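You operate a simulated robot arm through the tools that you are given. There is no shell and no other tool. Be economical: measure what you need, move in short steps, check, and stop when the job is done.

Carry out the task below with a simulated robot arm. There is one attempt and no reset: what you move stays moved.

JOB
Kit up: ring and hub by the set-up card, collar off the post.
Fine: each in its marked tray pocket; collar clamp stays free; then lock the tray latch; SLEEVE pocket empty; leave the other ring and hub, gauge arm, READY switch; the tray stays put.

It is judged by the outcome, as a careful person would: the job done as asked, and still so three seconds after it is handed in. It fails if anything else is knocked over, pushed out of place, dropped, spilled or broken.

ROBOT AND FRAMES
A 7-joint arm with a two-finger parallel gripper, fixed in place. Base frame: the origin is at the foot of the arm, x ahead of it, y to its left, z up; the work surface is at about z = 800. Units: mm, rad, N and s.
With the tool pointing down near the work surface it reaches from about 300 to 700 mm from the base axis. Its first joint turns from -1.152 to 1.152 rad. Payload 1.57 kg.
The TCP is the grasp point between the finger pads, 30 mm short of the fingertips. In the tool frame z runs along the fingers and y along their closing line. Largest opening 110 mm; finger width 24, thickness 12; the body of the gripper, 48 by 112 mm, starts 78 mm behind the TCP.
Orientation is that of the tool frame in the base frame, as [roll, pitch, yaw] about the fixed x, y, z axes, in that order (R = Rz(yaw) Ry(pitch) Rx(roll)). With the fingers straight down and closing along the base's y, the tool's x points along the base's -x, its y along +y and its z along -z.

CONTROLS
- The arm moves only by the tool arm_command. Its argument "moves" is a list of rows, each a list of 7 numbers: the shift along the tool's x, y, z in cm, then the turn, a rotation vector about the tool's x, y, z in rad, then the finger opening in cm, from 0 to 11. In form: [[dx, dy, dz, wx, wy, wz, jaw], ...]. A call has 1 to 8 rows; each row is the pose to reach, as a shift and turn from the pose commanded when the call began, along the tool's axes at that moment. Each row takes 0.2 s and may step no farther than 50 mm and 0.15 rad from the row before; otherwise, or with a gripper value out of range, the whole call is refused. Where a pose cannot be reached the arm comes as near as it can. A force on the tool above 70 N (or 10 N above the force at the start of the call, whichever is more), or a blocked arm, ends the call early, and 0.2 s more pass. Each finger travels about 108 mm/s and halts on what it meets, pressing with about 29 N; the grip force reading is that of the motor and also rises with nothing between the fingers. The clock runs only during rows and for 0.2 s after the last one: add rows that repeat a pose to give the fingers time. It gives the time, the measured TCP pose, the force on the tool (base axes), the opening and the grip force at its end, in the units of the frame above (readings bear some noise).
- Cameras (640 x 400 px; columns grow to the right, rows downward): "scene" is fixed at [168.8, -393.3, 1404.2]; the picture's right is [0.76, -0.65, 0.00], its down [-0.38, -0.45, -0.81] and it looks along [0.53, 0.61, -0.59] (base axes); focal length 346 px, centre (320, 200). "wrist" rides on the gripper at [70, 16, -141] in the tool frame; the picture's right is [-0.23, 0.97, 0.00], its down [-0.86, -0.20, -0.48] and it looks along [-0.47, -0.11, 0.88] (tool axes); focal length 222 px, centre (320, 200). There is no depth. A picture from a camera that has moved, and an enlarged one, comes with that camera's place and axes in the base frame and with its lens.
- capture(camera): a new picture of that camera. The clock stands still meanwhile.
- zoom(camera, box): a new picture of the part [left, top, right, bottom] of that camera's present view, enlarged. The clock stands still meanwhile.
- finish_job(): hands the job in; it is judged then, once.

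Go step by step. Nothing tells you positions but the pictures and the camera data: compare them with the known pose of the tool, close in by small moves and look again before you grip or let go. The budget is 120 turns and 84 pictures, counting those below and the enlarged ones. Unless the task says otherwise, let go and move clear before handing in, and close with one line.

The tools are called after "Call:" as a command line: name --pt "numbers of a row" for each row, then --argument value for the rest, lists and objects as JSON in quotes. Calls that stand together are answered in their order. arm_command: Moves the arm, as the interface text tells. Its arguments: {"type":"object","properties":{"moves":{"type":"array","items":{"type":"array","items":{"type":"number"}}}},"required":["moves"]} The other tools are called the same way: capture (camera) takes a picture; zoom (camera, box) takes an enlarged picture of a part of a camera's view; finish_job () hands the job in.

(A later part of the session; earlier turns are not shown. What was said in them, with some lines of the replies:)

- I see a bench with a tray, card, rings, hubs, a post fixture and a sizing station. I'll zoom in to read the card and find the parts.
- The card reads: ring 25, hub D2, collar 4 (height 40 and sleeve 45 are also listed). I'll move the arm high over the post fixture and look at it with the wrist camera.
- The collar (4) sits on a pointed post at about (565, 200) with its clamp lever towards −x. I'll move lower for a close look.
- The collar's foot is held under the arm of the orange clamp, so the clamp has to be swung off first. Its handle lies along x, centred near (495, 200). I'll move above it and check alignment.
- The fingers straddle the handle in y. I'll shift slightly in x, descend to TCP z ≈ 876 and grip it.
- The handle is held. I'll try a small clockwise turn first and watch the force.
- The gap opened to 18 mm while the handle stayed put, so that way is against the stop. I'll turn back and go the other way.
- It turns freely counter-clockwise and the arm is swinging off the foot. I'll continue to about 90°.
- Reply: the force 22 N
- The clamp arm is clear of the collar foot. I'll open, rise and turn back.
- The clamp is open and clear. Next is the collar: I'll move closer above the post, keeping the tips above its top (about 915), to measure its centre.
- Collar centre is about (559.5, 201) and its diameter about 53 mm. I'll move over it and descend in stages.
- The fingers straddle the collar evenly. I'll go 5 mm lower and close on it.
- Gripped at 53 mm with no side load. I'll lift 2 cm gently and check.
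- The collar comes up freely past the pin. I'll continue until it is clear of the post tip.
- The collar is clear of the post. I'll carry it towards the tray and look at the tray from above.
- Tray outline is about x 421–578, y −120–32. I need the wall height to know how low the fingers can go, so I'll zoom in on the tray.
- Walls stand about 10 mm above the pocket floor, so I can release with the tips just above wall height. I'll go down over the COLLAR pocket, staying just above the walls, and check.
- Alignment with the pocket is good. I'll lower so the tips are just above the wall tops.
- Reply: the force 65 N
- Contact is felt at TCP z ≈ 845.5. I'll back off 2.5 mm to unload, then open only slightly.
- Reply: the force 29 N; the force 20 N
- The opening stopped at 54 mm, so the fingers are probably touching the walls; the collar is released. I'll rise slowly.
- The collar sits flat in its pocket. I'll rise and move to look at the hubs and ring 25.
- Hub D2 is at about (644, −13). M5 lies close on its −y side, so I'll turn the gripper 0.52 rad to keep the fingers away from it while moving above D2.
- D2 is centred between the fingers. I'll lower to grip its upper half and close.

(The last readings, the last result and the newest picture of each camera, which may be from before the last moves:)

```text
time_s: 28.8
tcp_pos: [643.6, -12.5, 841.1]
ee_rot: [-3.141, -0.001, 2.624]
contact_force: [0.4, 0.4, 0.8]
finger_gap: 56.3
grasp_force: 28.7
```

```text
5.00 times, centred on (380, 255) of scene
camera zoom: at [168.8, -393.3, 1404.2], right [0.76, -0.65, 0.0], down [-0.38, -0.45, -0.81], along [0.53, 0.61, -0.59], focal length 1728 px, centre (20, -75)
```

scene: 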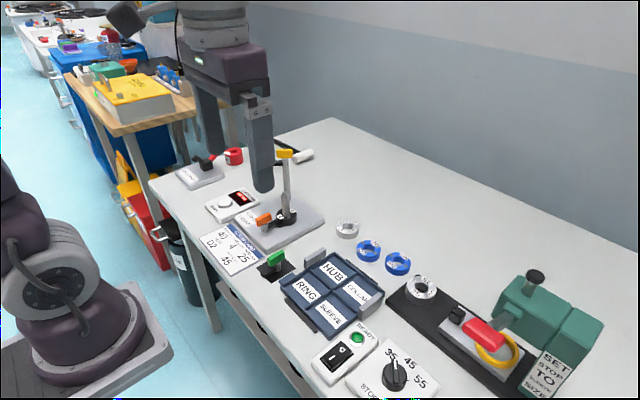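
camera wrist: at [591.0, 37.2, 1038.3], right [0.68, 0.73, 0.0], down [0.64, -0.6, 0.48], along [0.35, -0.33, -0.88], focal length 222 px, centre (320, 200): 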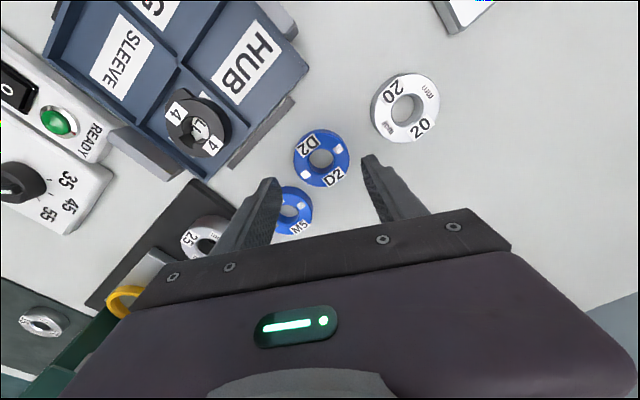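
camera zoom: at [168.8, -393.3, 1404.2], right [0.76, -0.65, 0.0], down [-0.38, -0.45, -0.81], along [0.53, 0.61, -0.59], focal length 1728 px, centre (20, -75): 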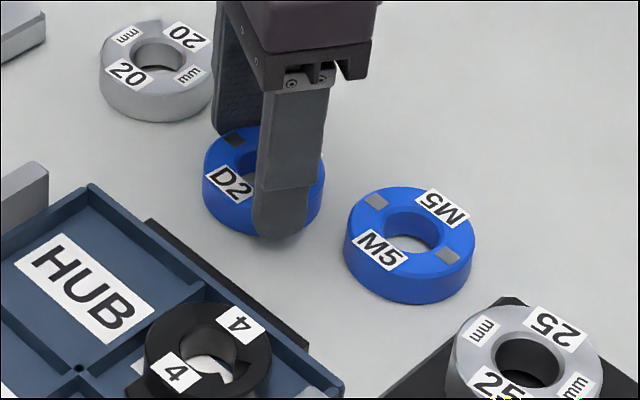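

D2 is gripped at 56 mm. I'll lift it and carry it above the HUB pocket.

Call:
arm_command --pt "0 0 -3 0 0 0 4.5" --pt "0 0 -6 0 0 0 4.5" --pt "3.12 -1.5 -6 0 0 0 4.5" --pt "6.24 -3 -6 0 0 0 4.5" --pt "9.36 -4.49 -6 0 0 0 4.5" --pt "9.36 -4.49 -3.5 0 0 0 4.5"

Call:
capture --camera "wrist"

Call:
zoom --camera "scene" --box '[290, 225, 400, 315]'

```text
time_s: 30.2
tcp_pos: [539.1, -3.8, 875.5]
ee_rot: [-3.14, 0.001, 2.623]
contact_force: [-0.5, -0.3, -0.5]
finger_gap: 56.3
grasp_force: 28.9
```

```text
38 pictures are left
camera wrist: at [487.0, 44.8, 1018.5], right [0.68, 0.73, 0.0], down [0.64, -0.6, 0.48], along [0.35, -0.33, -0.88], focal length 222 px, centre (320, 200)
```

wrist: 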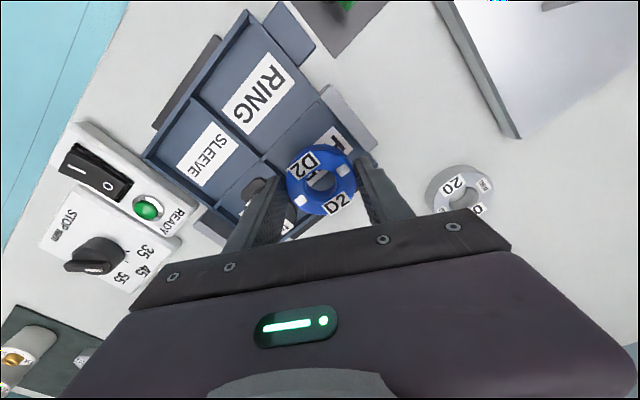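

```text
4.44 times, centred on (345, 270) of scene
camera zoom: at [168.8, -393.3, 1404.2], right [0.76, -0.65, 0.0], down [-0.38, -0.45, -0.81], along [0.53, 0.61, -0.59], focal length 1536 px, centre (209, -111)
```

zoom: 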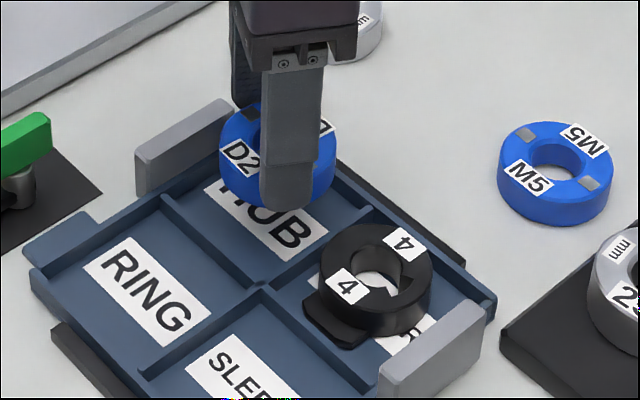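

To stay clear of the grey side block and the collar, I'll turn so the fingers close along x before lowering.

Call:
arm_command --pt "0 0 -2 0 0 0 4.5" --pt "0 0 -2 0 0 0.15 4.5" --pt "0 0 -2 0 0 0.3 4.5" --pt "0 0 -2 0 0 0.45 4.5" --pt "0 0 -2 0 0 0.6 4.5" --pt "0 0 -2 0 0 0.75 4.5" --pt "0 0 -2 0 0 0.9 4.5" --pt "0 0 -2 0 0 1.05 4.5"

Call:
capture --camera "wrist"

```text
time_s: 32.0
tcp_pos: [540.8, -4.6, 897.0]
ee_rot: [-3.141, 0.0, 1.571]
contact_force: [0.1, -0.4, -0.4]
finger_gap: 56.3
grasp_force: 29.0
```

```text
36 pictures are left
camera wrist: at [556.0, 66.2, 1039.0], right [0.97, -0.23, 0.0], down [-0.2, -0.86, 0.48], along [-0.11, -0.47, -0.88], focal length 222 px, centre (320, 200)
```

wrist: 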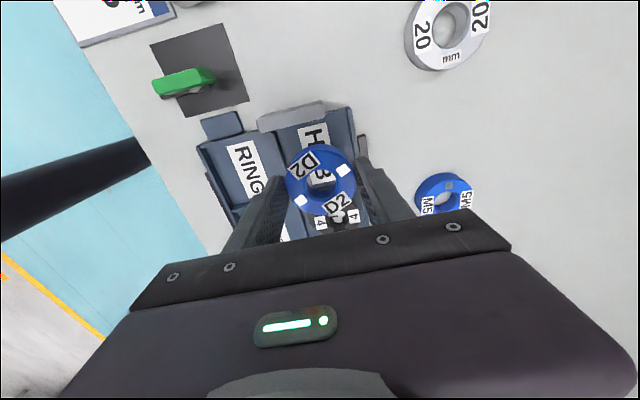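

Now I'll lower to TCP z ≈ 848, with the fingertips just above the walls.

Call:
arm_command --pt "-0.1 -0.1 2.5 0 0 0 4.5" --pt "-0.1 -0.1 4 0 0 0 4.5" --pt "-0.1 -0.1 4.5 0 0 0 4.5" --pt "-0.1 -0.1 4.9 0 0 0 4.5"

Call:
zoom --camera "scene" --box '[290, 225, 400, 315]'

```text
time_s: 33.0
tcp_pos: [539.3, -5.4, 847.6]
ee_rot: [3.14, 0.0, 1.573]
contact_force: [-0.7, -0.8, -0.7]
finger_gap: 56.5
grasp_force: 29.8
```

```text
4.44 times, centred on (345, 270) of scene
camera zoom: at [168.8, -393.3, 1404.2], right [0.76, -0.65, 0.0], down [-0.38, -0.45, -0.81], along [0.53, 0.61, -0.59], focal length 1536 px, centre (209, -111)
```

zoom: 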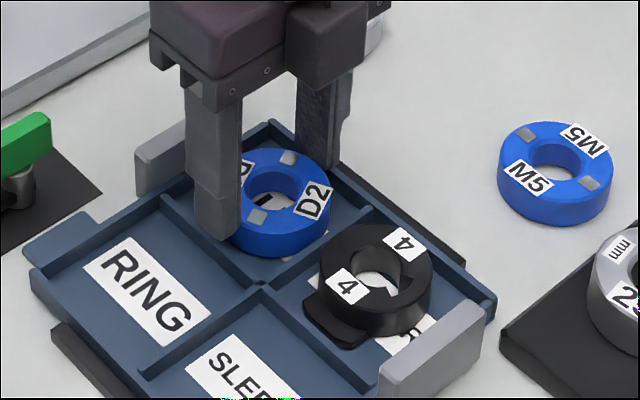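

Call:
arm_command --pt "0 0 0.1 0 0 0 4.5"

Call:
arm_command --pt "0 0 0 0 0 0 5.8" --pt "0 0 0 0 0 0 6.1" --pt "0 0 -0.3 0 0 0 6.2" --pt "0 0 -1 0 0 0 6.2" --pt "0 0 -4 0 0 0 6.5"

Call:
zoom --camera "scene" --box '[275, 235, 395, 345]'

```text
time_s: 33.4
tcp_pos: [539.2, -5.0, 846.5]
ee_rot: [-3.141, -0.001, 1.572]
contact_force: [-1.0, 0.3, 3.6]
finger_gap: 56.3
grasp_force: 28.9
```

```text
time_s: 34.6
tcp_pos: [538.9, -4.3, 885.3]
ee_rot: [-3.141, -0.001, 1.571]
contact_force: [-1.0, 0.4, 0.7]
finger_gap: 65.1
grasp_force: 0.0
```

```text
3.64 times, centred on (335, 290) of scene
camera zoom: at [168.8, -393.3, 1404.2], right [0.76, -0.65, 0.0], down [-0.38, -0.45, -0.81], along [0.53, 0.61, -0.59], focal length 1257 px, centre (266, -127)
```

zoom: 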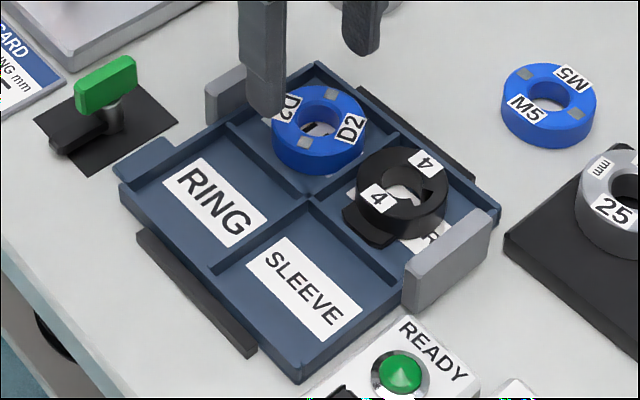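

D2 is in its pocket and nothing else was disturbed. I'll keep this yaw and move over to look at ring 25.

Call:
arm_command --pt "0 0 -3.5 0 0 0 7" --pt "-2.5 1.5 -6 0 0 0 8" --pt "-5.5 3.3 -7.5 0 0 0 8" --pt "-8.5 5.2 -7.5 0 0 0 8" --pt "-11.5 7 -7.5 0 0 0 8" --pt "-14.5 8.7 -7.5 0 0 0 8"

Call:
capture --camera "wrist"

Call:
zoom --camera "scene" --box '[390, 250, 500, 340]'

```text
time_s: 36.0
tcp_pos: [626.9, -150.0, 961.0]
ee_rot: [-3.14, 0.003, 1.573]
contact_force: [0.8, -0.9, 0.4]
finger_gap: 79.9
grasp_force: 0.2
```

```text
33 pictures are left
camera wrist: at [642.1, -79.5, 1103.0], right [0.97, -0.23, 0.0], down [-0.2, -0.86, 0.48], along [-0.11, -0.47, -0.88], focal length 222 px, centre (320, 200)
```

wrist: 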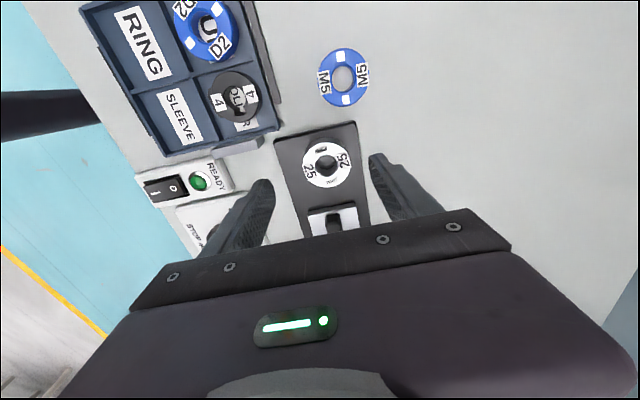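

```text
4.44 times, centred on (445, 295) of scene
camera zoom: at [168.8, -393.3, 1404.2], right [0.76, -0.65, 0.0], down [-0.38, -0.45, -0.81], along [0.52, 0.61, -0.59], focal length 1536 px, centre (-236, -222)
```

zoom: 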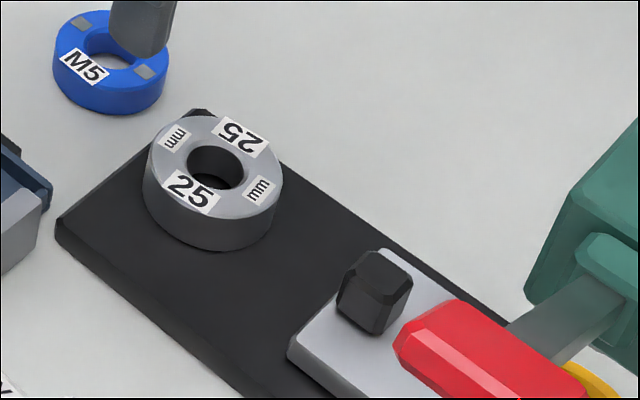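

Ring 25 stands freely on the rail at about (627, −174). I'll move above it and check before going down.

Call:
arm_command --pt "-1.3 0 3 0 0 0 8" --pt "-2.45 0 6 0 0 0 7.5" --pt "-2.45 0 7.5 0 0 0 7.5"

Call:
zoom --camera "wrist" --box '[220, 100, 440, 240]'

Call:
zoom --camera "scene" --box '[370, 230, 480, 330]'

```text
time_s: 36.8
tcp_pos: [625.8, -174.7, 885.5]
ee_rot: [-3.141, 0.001, 1.572]
contact_force: [0.2, 0.0, -0.2]
finger_gap: 74.9
grasp_force: 0.0
```

```text
2.86 times, centred on (330, 170) of wrist
camera zoom: at [641.9, -104.3, 1027.9], right [0.97, -0.23, 0.0], down [-0.2, -0.86, 0.48], along [-0.11, -0.47, -0.88], focal length 635 px, centre (291, 286)
```

zoom: 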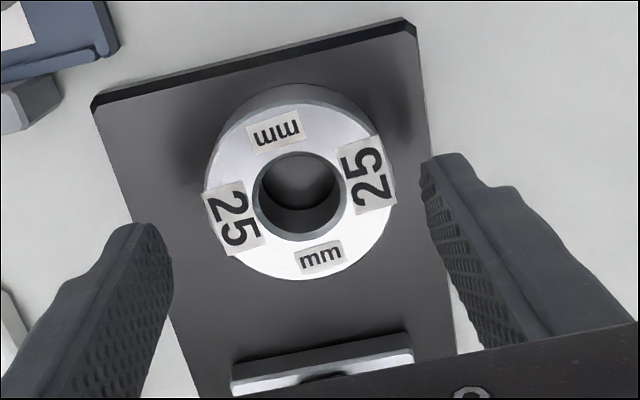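

```text
4.00 times, centred on (425, 280) of scene
camera zoom: at [168.8, -393.3, 1404.2], right [0.76, -0.65, 0.0], down [-0.38, -0.45, -0.81], along [0.53, 0.61, -0.59], focal length 1383 px, centre (-100, -120)
```

zoom: 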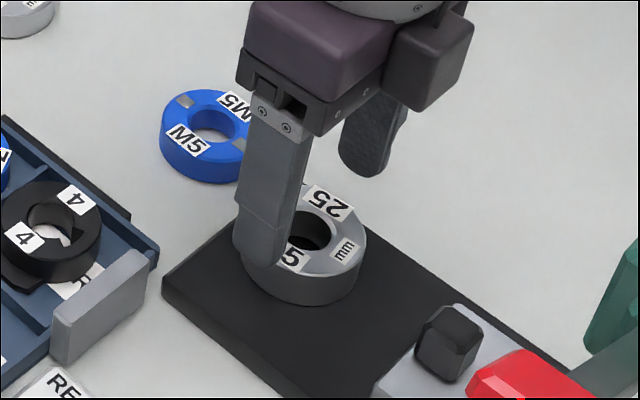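

The ring is nearly centred; a 2 mm trim, then I'll descend to grip its upper part.

Call:
arm_command --pt "-0.15 0.17 1.5 0 0 0 7.5" --pt "-0.15 0.17 3.3 0 0 0 7.5" --pt "-0.15 0.17 3.3 0 0 0 6.3" --pt "-0.15 0.17 3.3 0 0 0 5" --pt "-0.15 0.17 3.3 0 0 0 4.5" --pt "-0.15 0.17 3.3 0 0 0 4.5"

Call:
zoom --camera "scene" --box '[370, 230, 480, 330]'

```text
time_s: 38.2
tcp_pos: [627.1, -177.5, 853.1]
ee_rot: [3.142, 0.001, 1.572]
contact_force: [0.8, -0.1, 1.5]
finger_gap: 58.7
grasp_force: 29.1
```

```text
4.00 times, centred on (425, 280) of scene
camera zoom: at [168.8, -393.3, 1404.2], right [0.76, -0.65, 0.0], down [-0.38, -0.45, -0.81], along [0.53, 0.61, -0.59], focal length 1383 px, centre (-100, -120)
```

zoom: 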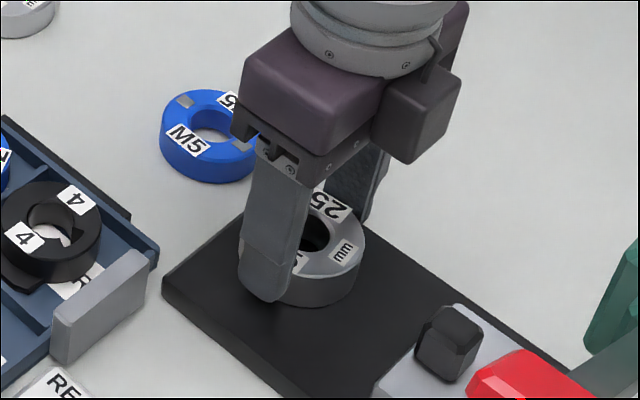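

The fingers are a bit low on the ring; I'll reopen, rise 5 mm and regrip higher, so they stay above the tray walls.

Call:
arm_command --pt "0 0 0 0 0 0 6.5" --pt "0 0 0 0 0 0 6.5" --pt "0 0 -0.4 0 0 0 6.5" --pt "0 0 -0.4 0 0 0 5.5" --pt "0 0 -0.4 0 0 0 4.5" --pt "0 0 -0.4 0 0 0 4.5"

Call:
arm_command --pt "0 0 -1 0 0 0 4.5" --pt "0 0 -2.5 0 0 0 4.5" --pt "0 0 -4.5 0 0 0 4.5" --pt "0 0 -6.5 0 0 0 4.5"

Call:
zoom --camera "scene" --box '[370, 230, 480, 330]'

```text
time_s: 39.6
tcp_pos: [626.6, -177.0, 857.8]
ee_rot: [3.141, 0.0, 1.57]
contact_force: [-0.2, 0.9, -0.5]
finger_gap: 58.4
grasp_force: 29.6
```

```text
time_s: 40.6
tcp_pos: [628.2, -176.1, 922.6]
ee_rot: [3.141, -0.002, 1.571]
contact_force: [-0.1, 0.2, -1.4]
finger_gap: 58.8
grasp_force: 29.3
```

```text
4.00 times, centred on (425, 280) of scene
camera zoom: at [168.9, -393.3, 1404.2], right [0.76, -0.65, 0.0], down [-0.38, -0.45, -0.81], along [0.53, 0.61, -0.59], focal length 1383 px, centre (-100, -120)
```

zoom: 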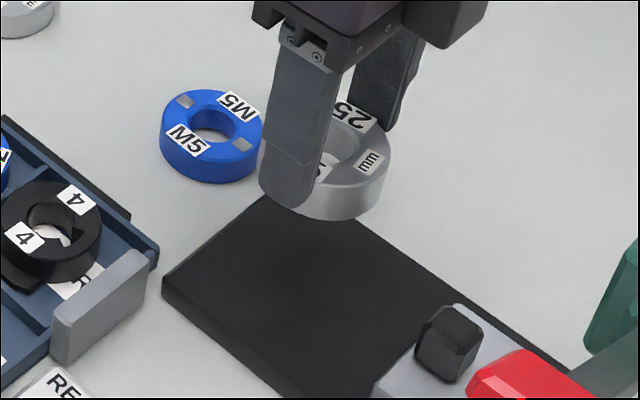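

The ring is up. I'll carry it over the tray to above the RING pocket near (460, −6).

Call:
arm_command --pt "2.5 -2.6 -0.5 0 0 0 4.5" --pt "5.4 -5.4 -1 0 0 0 4.5" --pt "8.3 -8.2 -1 0 0 0 4.5" --pt "11.2 -11 -1 0 0 0 4.5" --pt "14.1 -13.9 -1 0 0 0 4.5" --pt "17 -16.8 -1 0 0 0 4.5" --pt "17 -16.8 2 0 0 0 4.5"

Call:
capture --camera "wrist"

Call:
zoom --camera "scene" --box '[265, 225, 395, 345]'

```text
time_s: 42.2
tcp_pos: [458.6, -6.5, 901.8]
ee_rot: [-3.14, 0.001, 1.572]
contact_force: [-0.1, 0.7, -1.9]
finger_gap: 58.4
grasp_force: 29.8
```

```text
27 pictures are left
camera wrist: at [474.5, 64.0, 1044.5], right [0.97, -0.23, 0.0], down [-0.2, -0.86, 0.48], along [-0.11, -0.47, -0.88], focal length 222 px, centre (320, 200)
```

wrist: 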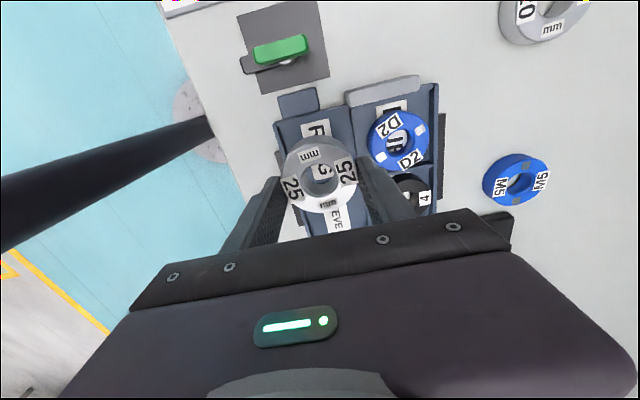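

```text
3.33 times, centred on (330, 285) of scene
camera zoom: at [168.8, -393.3, 1404.2], right [0.76, -0.65, 0.0], down [-0.38, -0.45, -0.81], along [0.52, 0.61, -0.59], focal length 1152 px, centre (287, -83)
```

zoom: 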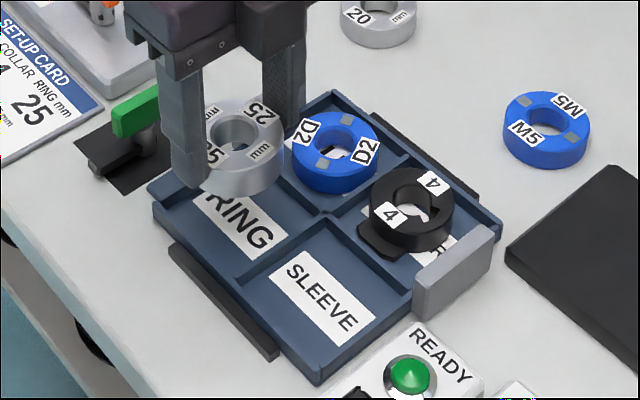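

Aligned with the RING pocket. I'll lower in stages and watch the force.

Call:
arm_command --pt "0 0.2 2.5 0 0 0 4.5" --pt "0 0.2 4 0 0 0 4.5" --pt "0 0.2 4.8 0 0 0 4.5" --pt "0 0.2 5.2 0 0 0 4.5"

Call:
zoom --camera "scene" --box '[265, 235, 355, 325]'

```text
time_s: 43.2
tcp_pos: [460.6, -7.0, 851.5]
ee_rot: [3.14, -0.001, 1.572]
contact_force: [0.0, 0.2, -1.8]
finger_gap: 58.6
grasp_force: 29.1
```

```text
4.44 times, centred on (310, 280) of scene
camera zoom: at [168.9, -393.3, 1404.2], right [0.76, -0.65, 0.0], down [-0.38, -0.45, -0.81], along [0.53, 0.61, -0.59], focal length 1536 px, centre (364, -156)
```

zoom: 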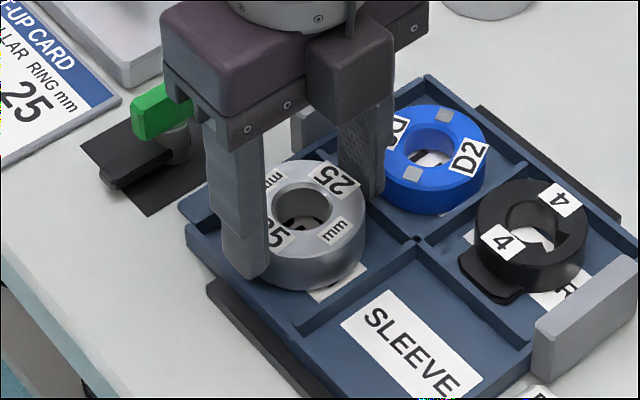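

Call:
arm_command --pt "0 0 0.15 0 0 0 4.5" --pt "0 0 0.3 0 0 0 4.5"

```text
time_s: 43.8
tcp_pos: [460.3, -6.3, 847.7]
ee_rot: [3.142, -0.001, 1.573]
contact_force: [-0.5, 0.9, -1.7]
finger_gap: 58.6
grasp_force: 29.3
```

Call:
arm_command --pt "0 0 0.1 0 0 0 4.5"

Call:
arm_command --pt "0 0 0 0 0 0 6.0" --pt "0 0 0 0 0 0 6.2" --pt "0 0 -0.3 0 0 0 6.3" --pt "0 0 -1 0 0 0 6.4" --pt "0 0 -5 0 0 0 6.5"

Call:
zoom --camera "scene" --box '[265, 235, 385, 345]'

```text
time_s: 44.2
tcp_pos: [461.3, -7.1, 847.3]
ee_rot: [-3.141, 0.0, 1.573]
contact_force: [-2.3, 0.6, 9.6]
finger_gap: 58.6
grasp_force: 29.0
```

```text
time_s: 45.4
tcp_pos: [461.8, -6.4, 896.6]
ee_rot: [3.141, 0.0, 1.574]
contact_force: [-0.4, 0.2, 0.5]
finger_gap: 65.2
grasp_force: 0.2
```

```text
3.64 times, centred on (325, 290) of scene
camera zoom: at [168.8, -393.3, 1404.2], right [0.76, -0.65, 0.0], down [-0.38, -0.45, -0.81], along [0.53, 0.61, -0.59], focal length 1257 px, centre (302, -127)
```

zoom: 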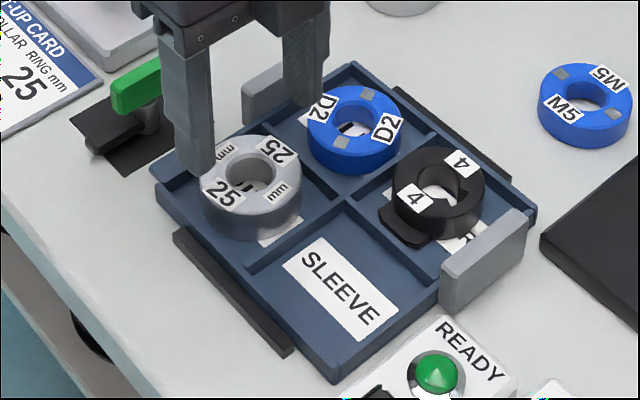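

All three parts are in their pockets. Now the latch: its arm points −x and must swing counter-clockwise over the tray ear. I'll rise, turn the gripper back, and go above the green handle.

Call:
arm_command --pt "0 0 -3 0 0 0 6" --pt "0 0 -6 0 0 0 6" --pt "1.5 -0.2 -6 0 0 -0.15 5" --pt "3 -0.4 -6 0 0 -0.3 5" --pt "4.5 -0.6 -6 0 0 -0.45 5" --pt "6 -0.8 -6 0 0 -0.6 5" --pt "7.5 -1 -6 0 0 -0.75 5" --pt "9.3 -1 -6 0 0 -0.9 5"

Call:
arm_command --pt "0 0 0 0 0 -0.15 5" --pt "0 0 0 0 0 -0.3 5" --pt "0 0 0 0 0 -0.45 5" --pt "0 0 0 0 0 -0.6 5" --pt "0 0 0 0 0 -0.672 5"

Call:
capture --camera "wrist"

```text
time_s: 47.2
tcp_pos: [450.2, 85.9, 956.2]
ee_rot: [-3.142, 0.0, 2.474]
contact_force: [0.3, -0.5, -0.5]
finger_gap: 50.4
grasp_force: 0.1
```

```text
time_s: 48.4
tcp_pos: [450.7, 85.9, 956.1]
ee_rot: [3.141, -0.001, -3.137]
contact_force: [-0.4, -0.4, -0.1]
finger_gap: 49.9
grasp_force: 0.0
```

```text
23 pictures are left
camera wrist: at [380.9, 103.1, 1098.4], right [0.22, 0.98, 0.0], down [0.86, -0.19, 0.48], along [0.47, -0.11, -0.88], focal length 222 px, centre (320, 200)
```

wrist: 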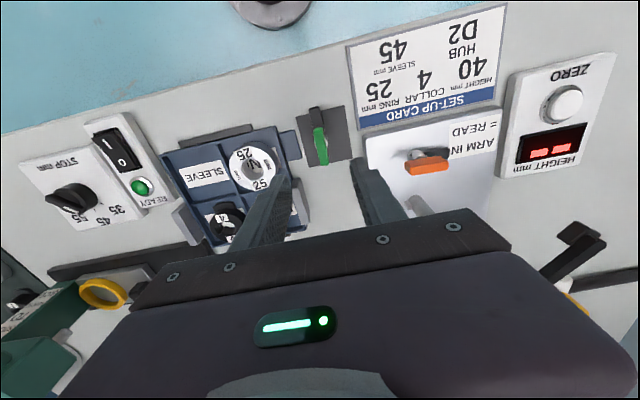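

Call:
arm_command --pt "0.2 0.15 3 0 0 0 5" --pt "0.2 0.15 5.5 0 0 0 5" --pt "0.2 0.15 5.5 0 0 0 5"

Call:
zoom --camera "wrist" --box '[240, 90, 400, 230]'

Call:
zoom --camera "scene" --box '[235, 215, 325, 295]'

```text
time_s: 49.2
tcp_pos: [449.0, 87.7, 901.7]
ee_rot: [-3.141, 0.001, -3.137]
contact_force: [-0.6, -0.9, 0.3]
finger_gap: 50.1
grasp_force: 0.1
```

```text
2.86 times, centred on (320, 160) of wrist
camera zoom: at [379.0, 104.2, 1044.2], right [0.22, 0.97, 0.0], down [0.86, -0.2, 0.48], along [0.47, -0.11, -0.88], focal length 635 px, centre (320, 314)
```

zoom: 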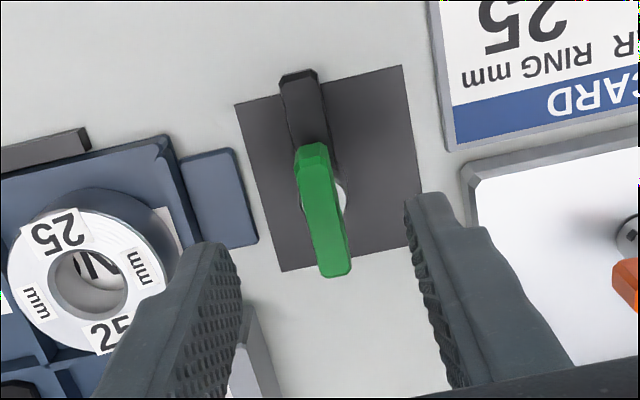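

```text
5.00 times, centred on (280, 255) of scene
camera zoom: at [168.8, -393.3, 1404.2], right [0.76, -0.65, 0.0], down [-0.38, -0.45, -0.81], along [0.53, 0.61, -0.59], focal length 1728 px, centre (520, -75)
```

zoom: 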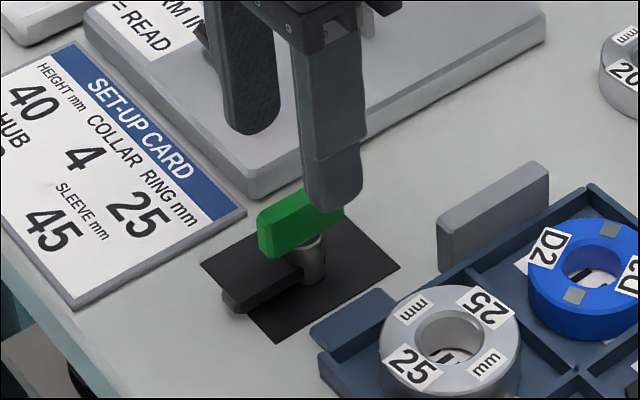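

Handle centre is about (446, 89.5), top at z ≈ 852. I'll descend and grip it.

Call:
arm_command --pt "0.3 0.16 2 0 0 0 5" --pt "0.3 0.16 3.9 0 0 0 5" --pt "0.3 0.16 3.9 0 0 0 3" --pt "0.3 0.16 3.9 0 0 0 0.5" --pt "0.3 0.16 3.9 0 0 0 0.5"

Call:
zoom --camera "scene" --box '[235, 215, 325, 295]'

```text
time_s: 50.4
tcp_pos: [445.9, 88.5, 861.8]
ee_rot: [-3.139, -0.001, -3.138]
contact_force: [-0.9, -11.0, -9.0]
finger_gap: 10.9
grasp_force: 28.5
```

```text
5.00 times, centred on (280, 255) of scene
camera zoom: at [168.9, -393.5, 1404.1], right [0.76, -0.65, 0.0], down [-0.38, -0.45, -0.81], along [0.52, 0.61, -0.59], focal length 1728 px, centre (520, -75)
```

zoom: 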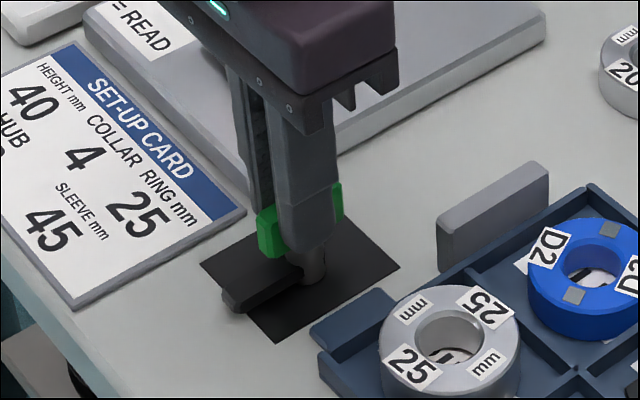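

Gripped. Turning counter-clockwise towards the tray ear.

Call:
arm_command --pt "0 0 0 0 0 -0.12 0.5" --pt "0 0 0 0 0 -0.24 0.5" --pt "0 0 0 0 0 -0.36 0.5" --pt "0 0 0 0 0 -0.48 0.5"

Call:
zoom --camera "scene" --box '[235, 215, 325, 295]'

```text
time_s: 51.4
tcp_pos: [447.1, 86.3, 861.1]
ee_rot: [-3.139, -0.002, -2.661]
contact_force: [15.4, -33.7, -17.1]
finger_gap: 10.5
grasp_force: 28.4
```

```text
5.00 times, centred on (280, 255) of scene
camera zoom: at [169.5, -394.0, 1403.9], right [0.76, -0.65, 0.0], down [-0.38, -0.45, -0.81], along [0.52, 0.61, -0.59], focal length 1728 px, centre (520, -75)
```

zoom: 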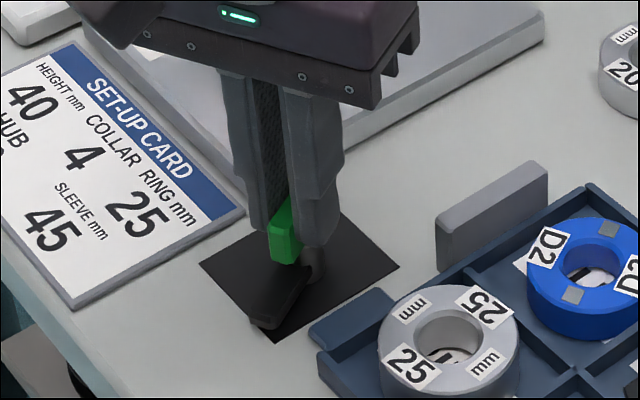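

It is turning, with some side load, so I'll trim the gripper 2–3 mm towards the pivot while I continue.

Call:
arm_command --pt "0.01 -0.28 0 0 0 0 0.5" --pt "0.01 -0.28 0 0 0 -0.14 0.5" --pt "0.01 -0.28 0 0 0 -0.28 0.5" --pt "0.01 -0.28 0 0 0 -0.42 0.5" --pt "0.01 -0.28 0 0 0 -0.56 0.5" --pt "0.01 -0.28 0 0 0 -0.7 0.5" --pt "0.01 -0.28 0 0 0 -0.84 0.5" --pt "0.01 -0.28 0 0 0 -0.96 0.5"

Call:
zoom --camera "scene" --box '[245, 225, 345, 315]'

```text
time_s: 53.2
tcp_pos: [450.5, 86.0, 863.1]
ee_rot: [-3.138, 0.001, -1.696]
contact_force: [30.8, -23.7, -5.2]
finger_gap: 11.0
grasp_force: 28.4
```

```text
4.44 times, centred on (295, 270) of scene
camera zoom: at [169.6, -393.8, 1404.0], right [0.76, -0.65, 0.0], down [-0.38, -0.45, -0.81], along [0.52, 0.61, -0.59], focal length 1536 px, centre (431, -111)
```

zoom: 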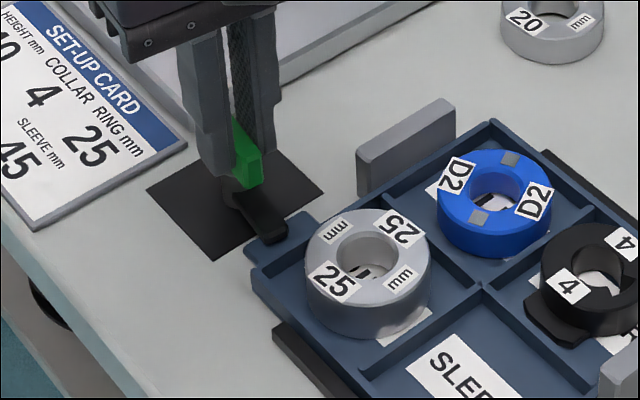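

The arm is over the ear. I'll trim and turn the last bit towards the stop.

Call:
arm_command --pt "0.16 -0.32 0 0 0 0 0.5" --pt "0.16 -0.32 0 0 0 -0.08 0.5" --pt "0.16 -0.32 0 0 0 -0.16 0.5" --pt "0.16 -0.32 0 0 0 -0.22 0.5"

Call:
zoom --camera "scene" --box '[245, 225, 345, 315]'

```text
time_s: 54.2
tcp_pos: [450.0, 86.4, 861.8]
ee_rot: [3.141, 0.003, -1.476]
contact_force: [6.6, 1.6, 10.9]
finger_gap: 12.5
grasp_force: 29.3
```

```text
4.44 times, centred on (295, 270) of scene
camera zoom: at [168.8, -393.3, 1404.2], right [0.76, -0.65, 0.0], down [-0.38, -0.45, -0.81], along [0.53, 0.61, -0.59], focal length 1536 px, centre (431, -111)
```

zoom: 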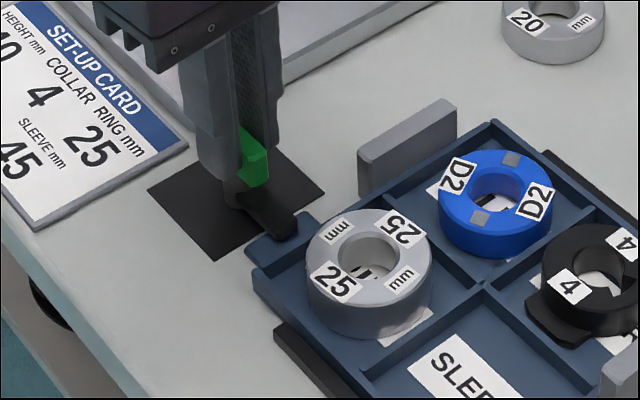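

The gap is starting to widen, so the latch is at its stop with the arm over the ear. I'll relax the turn, open and rise.

Call:
arm_command --pt "0 0 0 0 0 0.07 1.5" --pt "0 0 0 0 0 0.07 3" --pt "0 0 0 0 0 0.07 3.5" --pt "0 0 -4 0 0 0.07 3.5" --pt "0 0 -8 0 0 0.07 3.5" --pt "0 0 -12 0 0 0.07 4"

Call:
capture --camera "wrist"

Call:
zoom --camera "scene" --box '[245, 225, 345, 315]'

```text
time_s: 55.6
tcp_pos: [448.8, 85.0, 981.8]
ee_rot: [-3.141, -0.001, -1.549]
contact_force: [0.4, -0.5, -0.5]
finger_gap: 40.1
grasp_force: 0.1
```

```text
16 pictures are left
camera wrist: at [434.9, 16.1, 1124.5], right [-0.98, 0.21, 0.0], down [0.18, 0.86, 0.48], along [0.1, 0.47, -0.88], focal length 222 px, centre (320, 200)
```

wrist: 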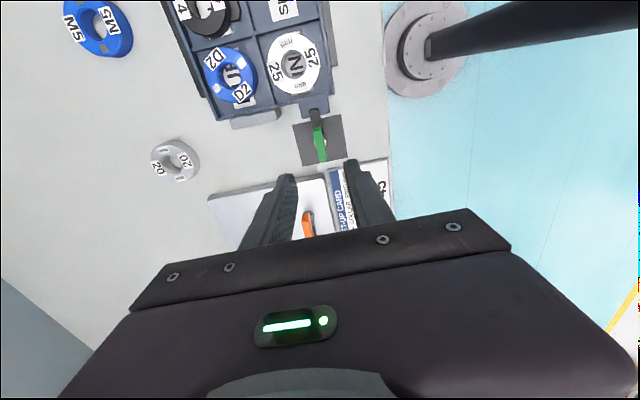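

```text
4.44 times, centred on (295, 270) of scene
camera zoom: at [168.8, -393.3, 1404.2], right [0.76, -0.65, 0.0], down [-0.38, -0.45, -0.81], along [0.53, 0.61, -0.59], focal length 1536 px, centre (431, -111)
```

zoom: 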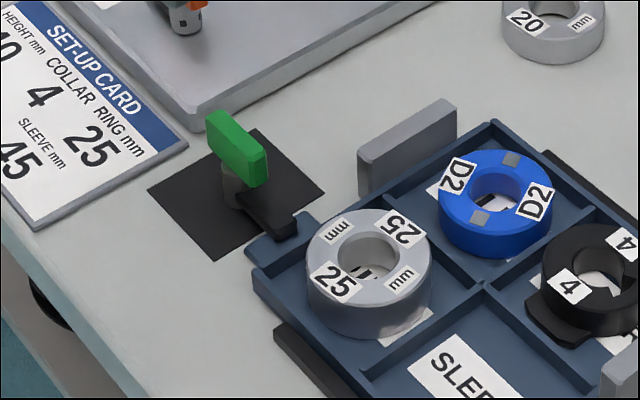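

The latch arm lies over the tray ear. One last overall check.

Call:
capture --camera "scene"

Call:
zoom --camera "scene" --box '[275, 235, 395, 345]'

Call:
zoom --camera "wrist" --box '[160, 0, 360, 170]'

```text
14 pictures are left
```

scene: 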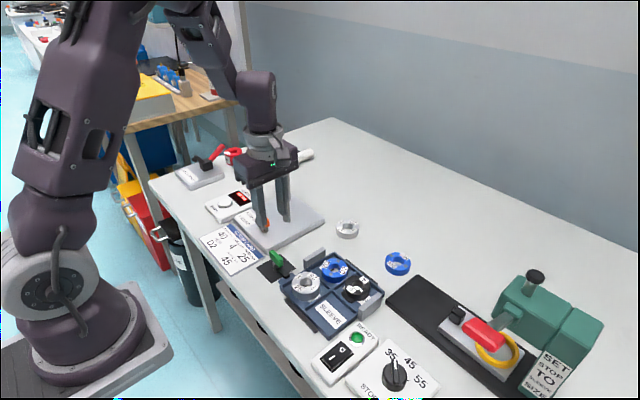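

```text
3.64 times, centred on (335, 290) of scene
camera zoom: at [168.8, -393.3, 1404.2], right [0.76, -0.65, 0.0], down [-0.38, -0.45, -0.81], along [0.53, 0.61, -0.59], focal length 1257 px, centre (266, -127)
```

zoom: 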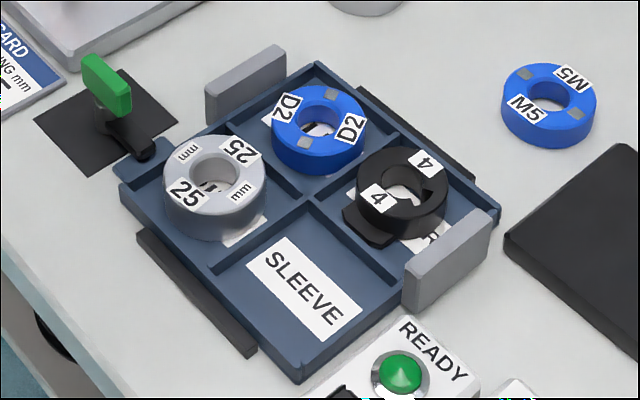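

```text
2.35 times, centred on (260, 85) of wrist
camera zoom: at [434.9, 16.1, 1124.5], right [-0.98, 0.21, 0.0], down [0.18, 0.86, 0.48], along [0.1, 0.47, -0.88], focal length 523 px, centre (461, 471)
```

zoom: 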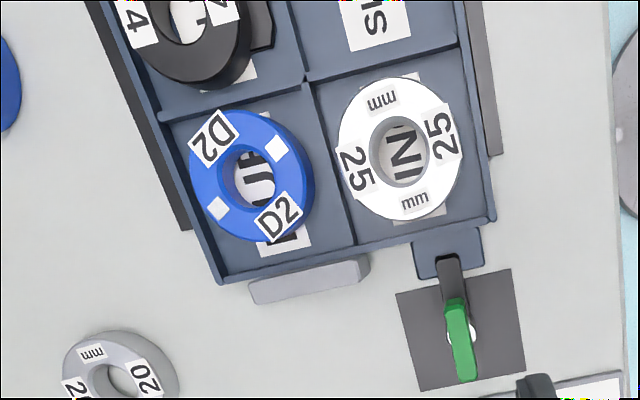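

Ring 25, hub D2 and collar 4 are all in their pockets. The latch is over the tray ear, the SLEEVE pocket is empty, the collar clamp is free and the gripper is clear. I'm handing the job in.

Call:
finish_job

```text
The job is handed in.
```

The job is handed in: ring 25, hub D2 and collar 4 are in their marked pockets, the tray latch is locked, the collar clamp is free and SLEEVE is empty. The tray may have shifted by up to about 1 mm when I pressed on it placing the collar.
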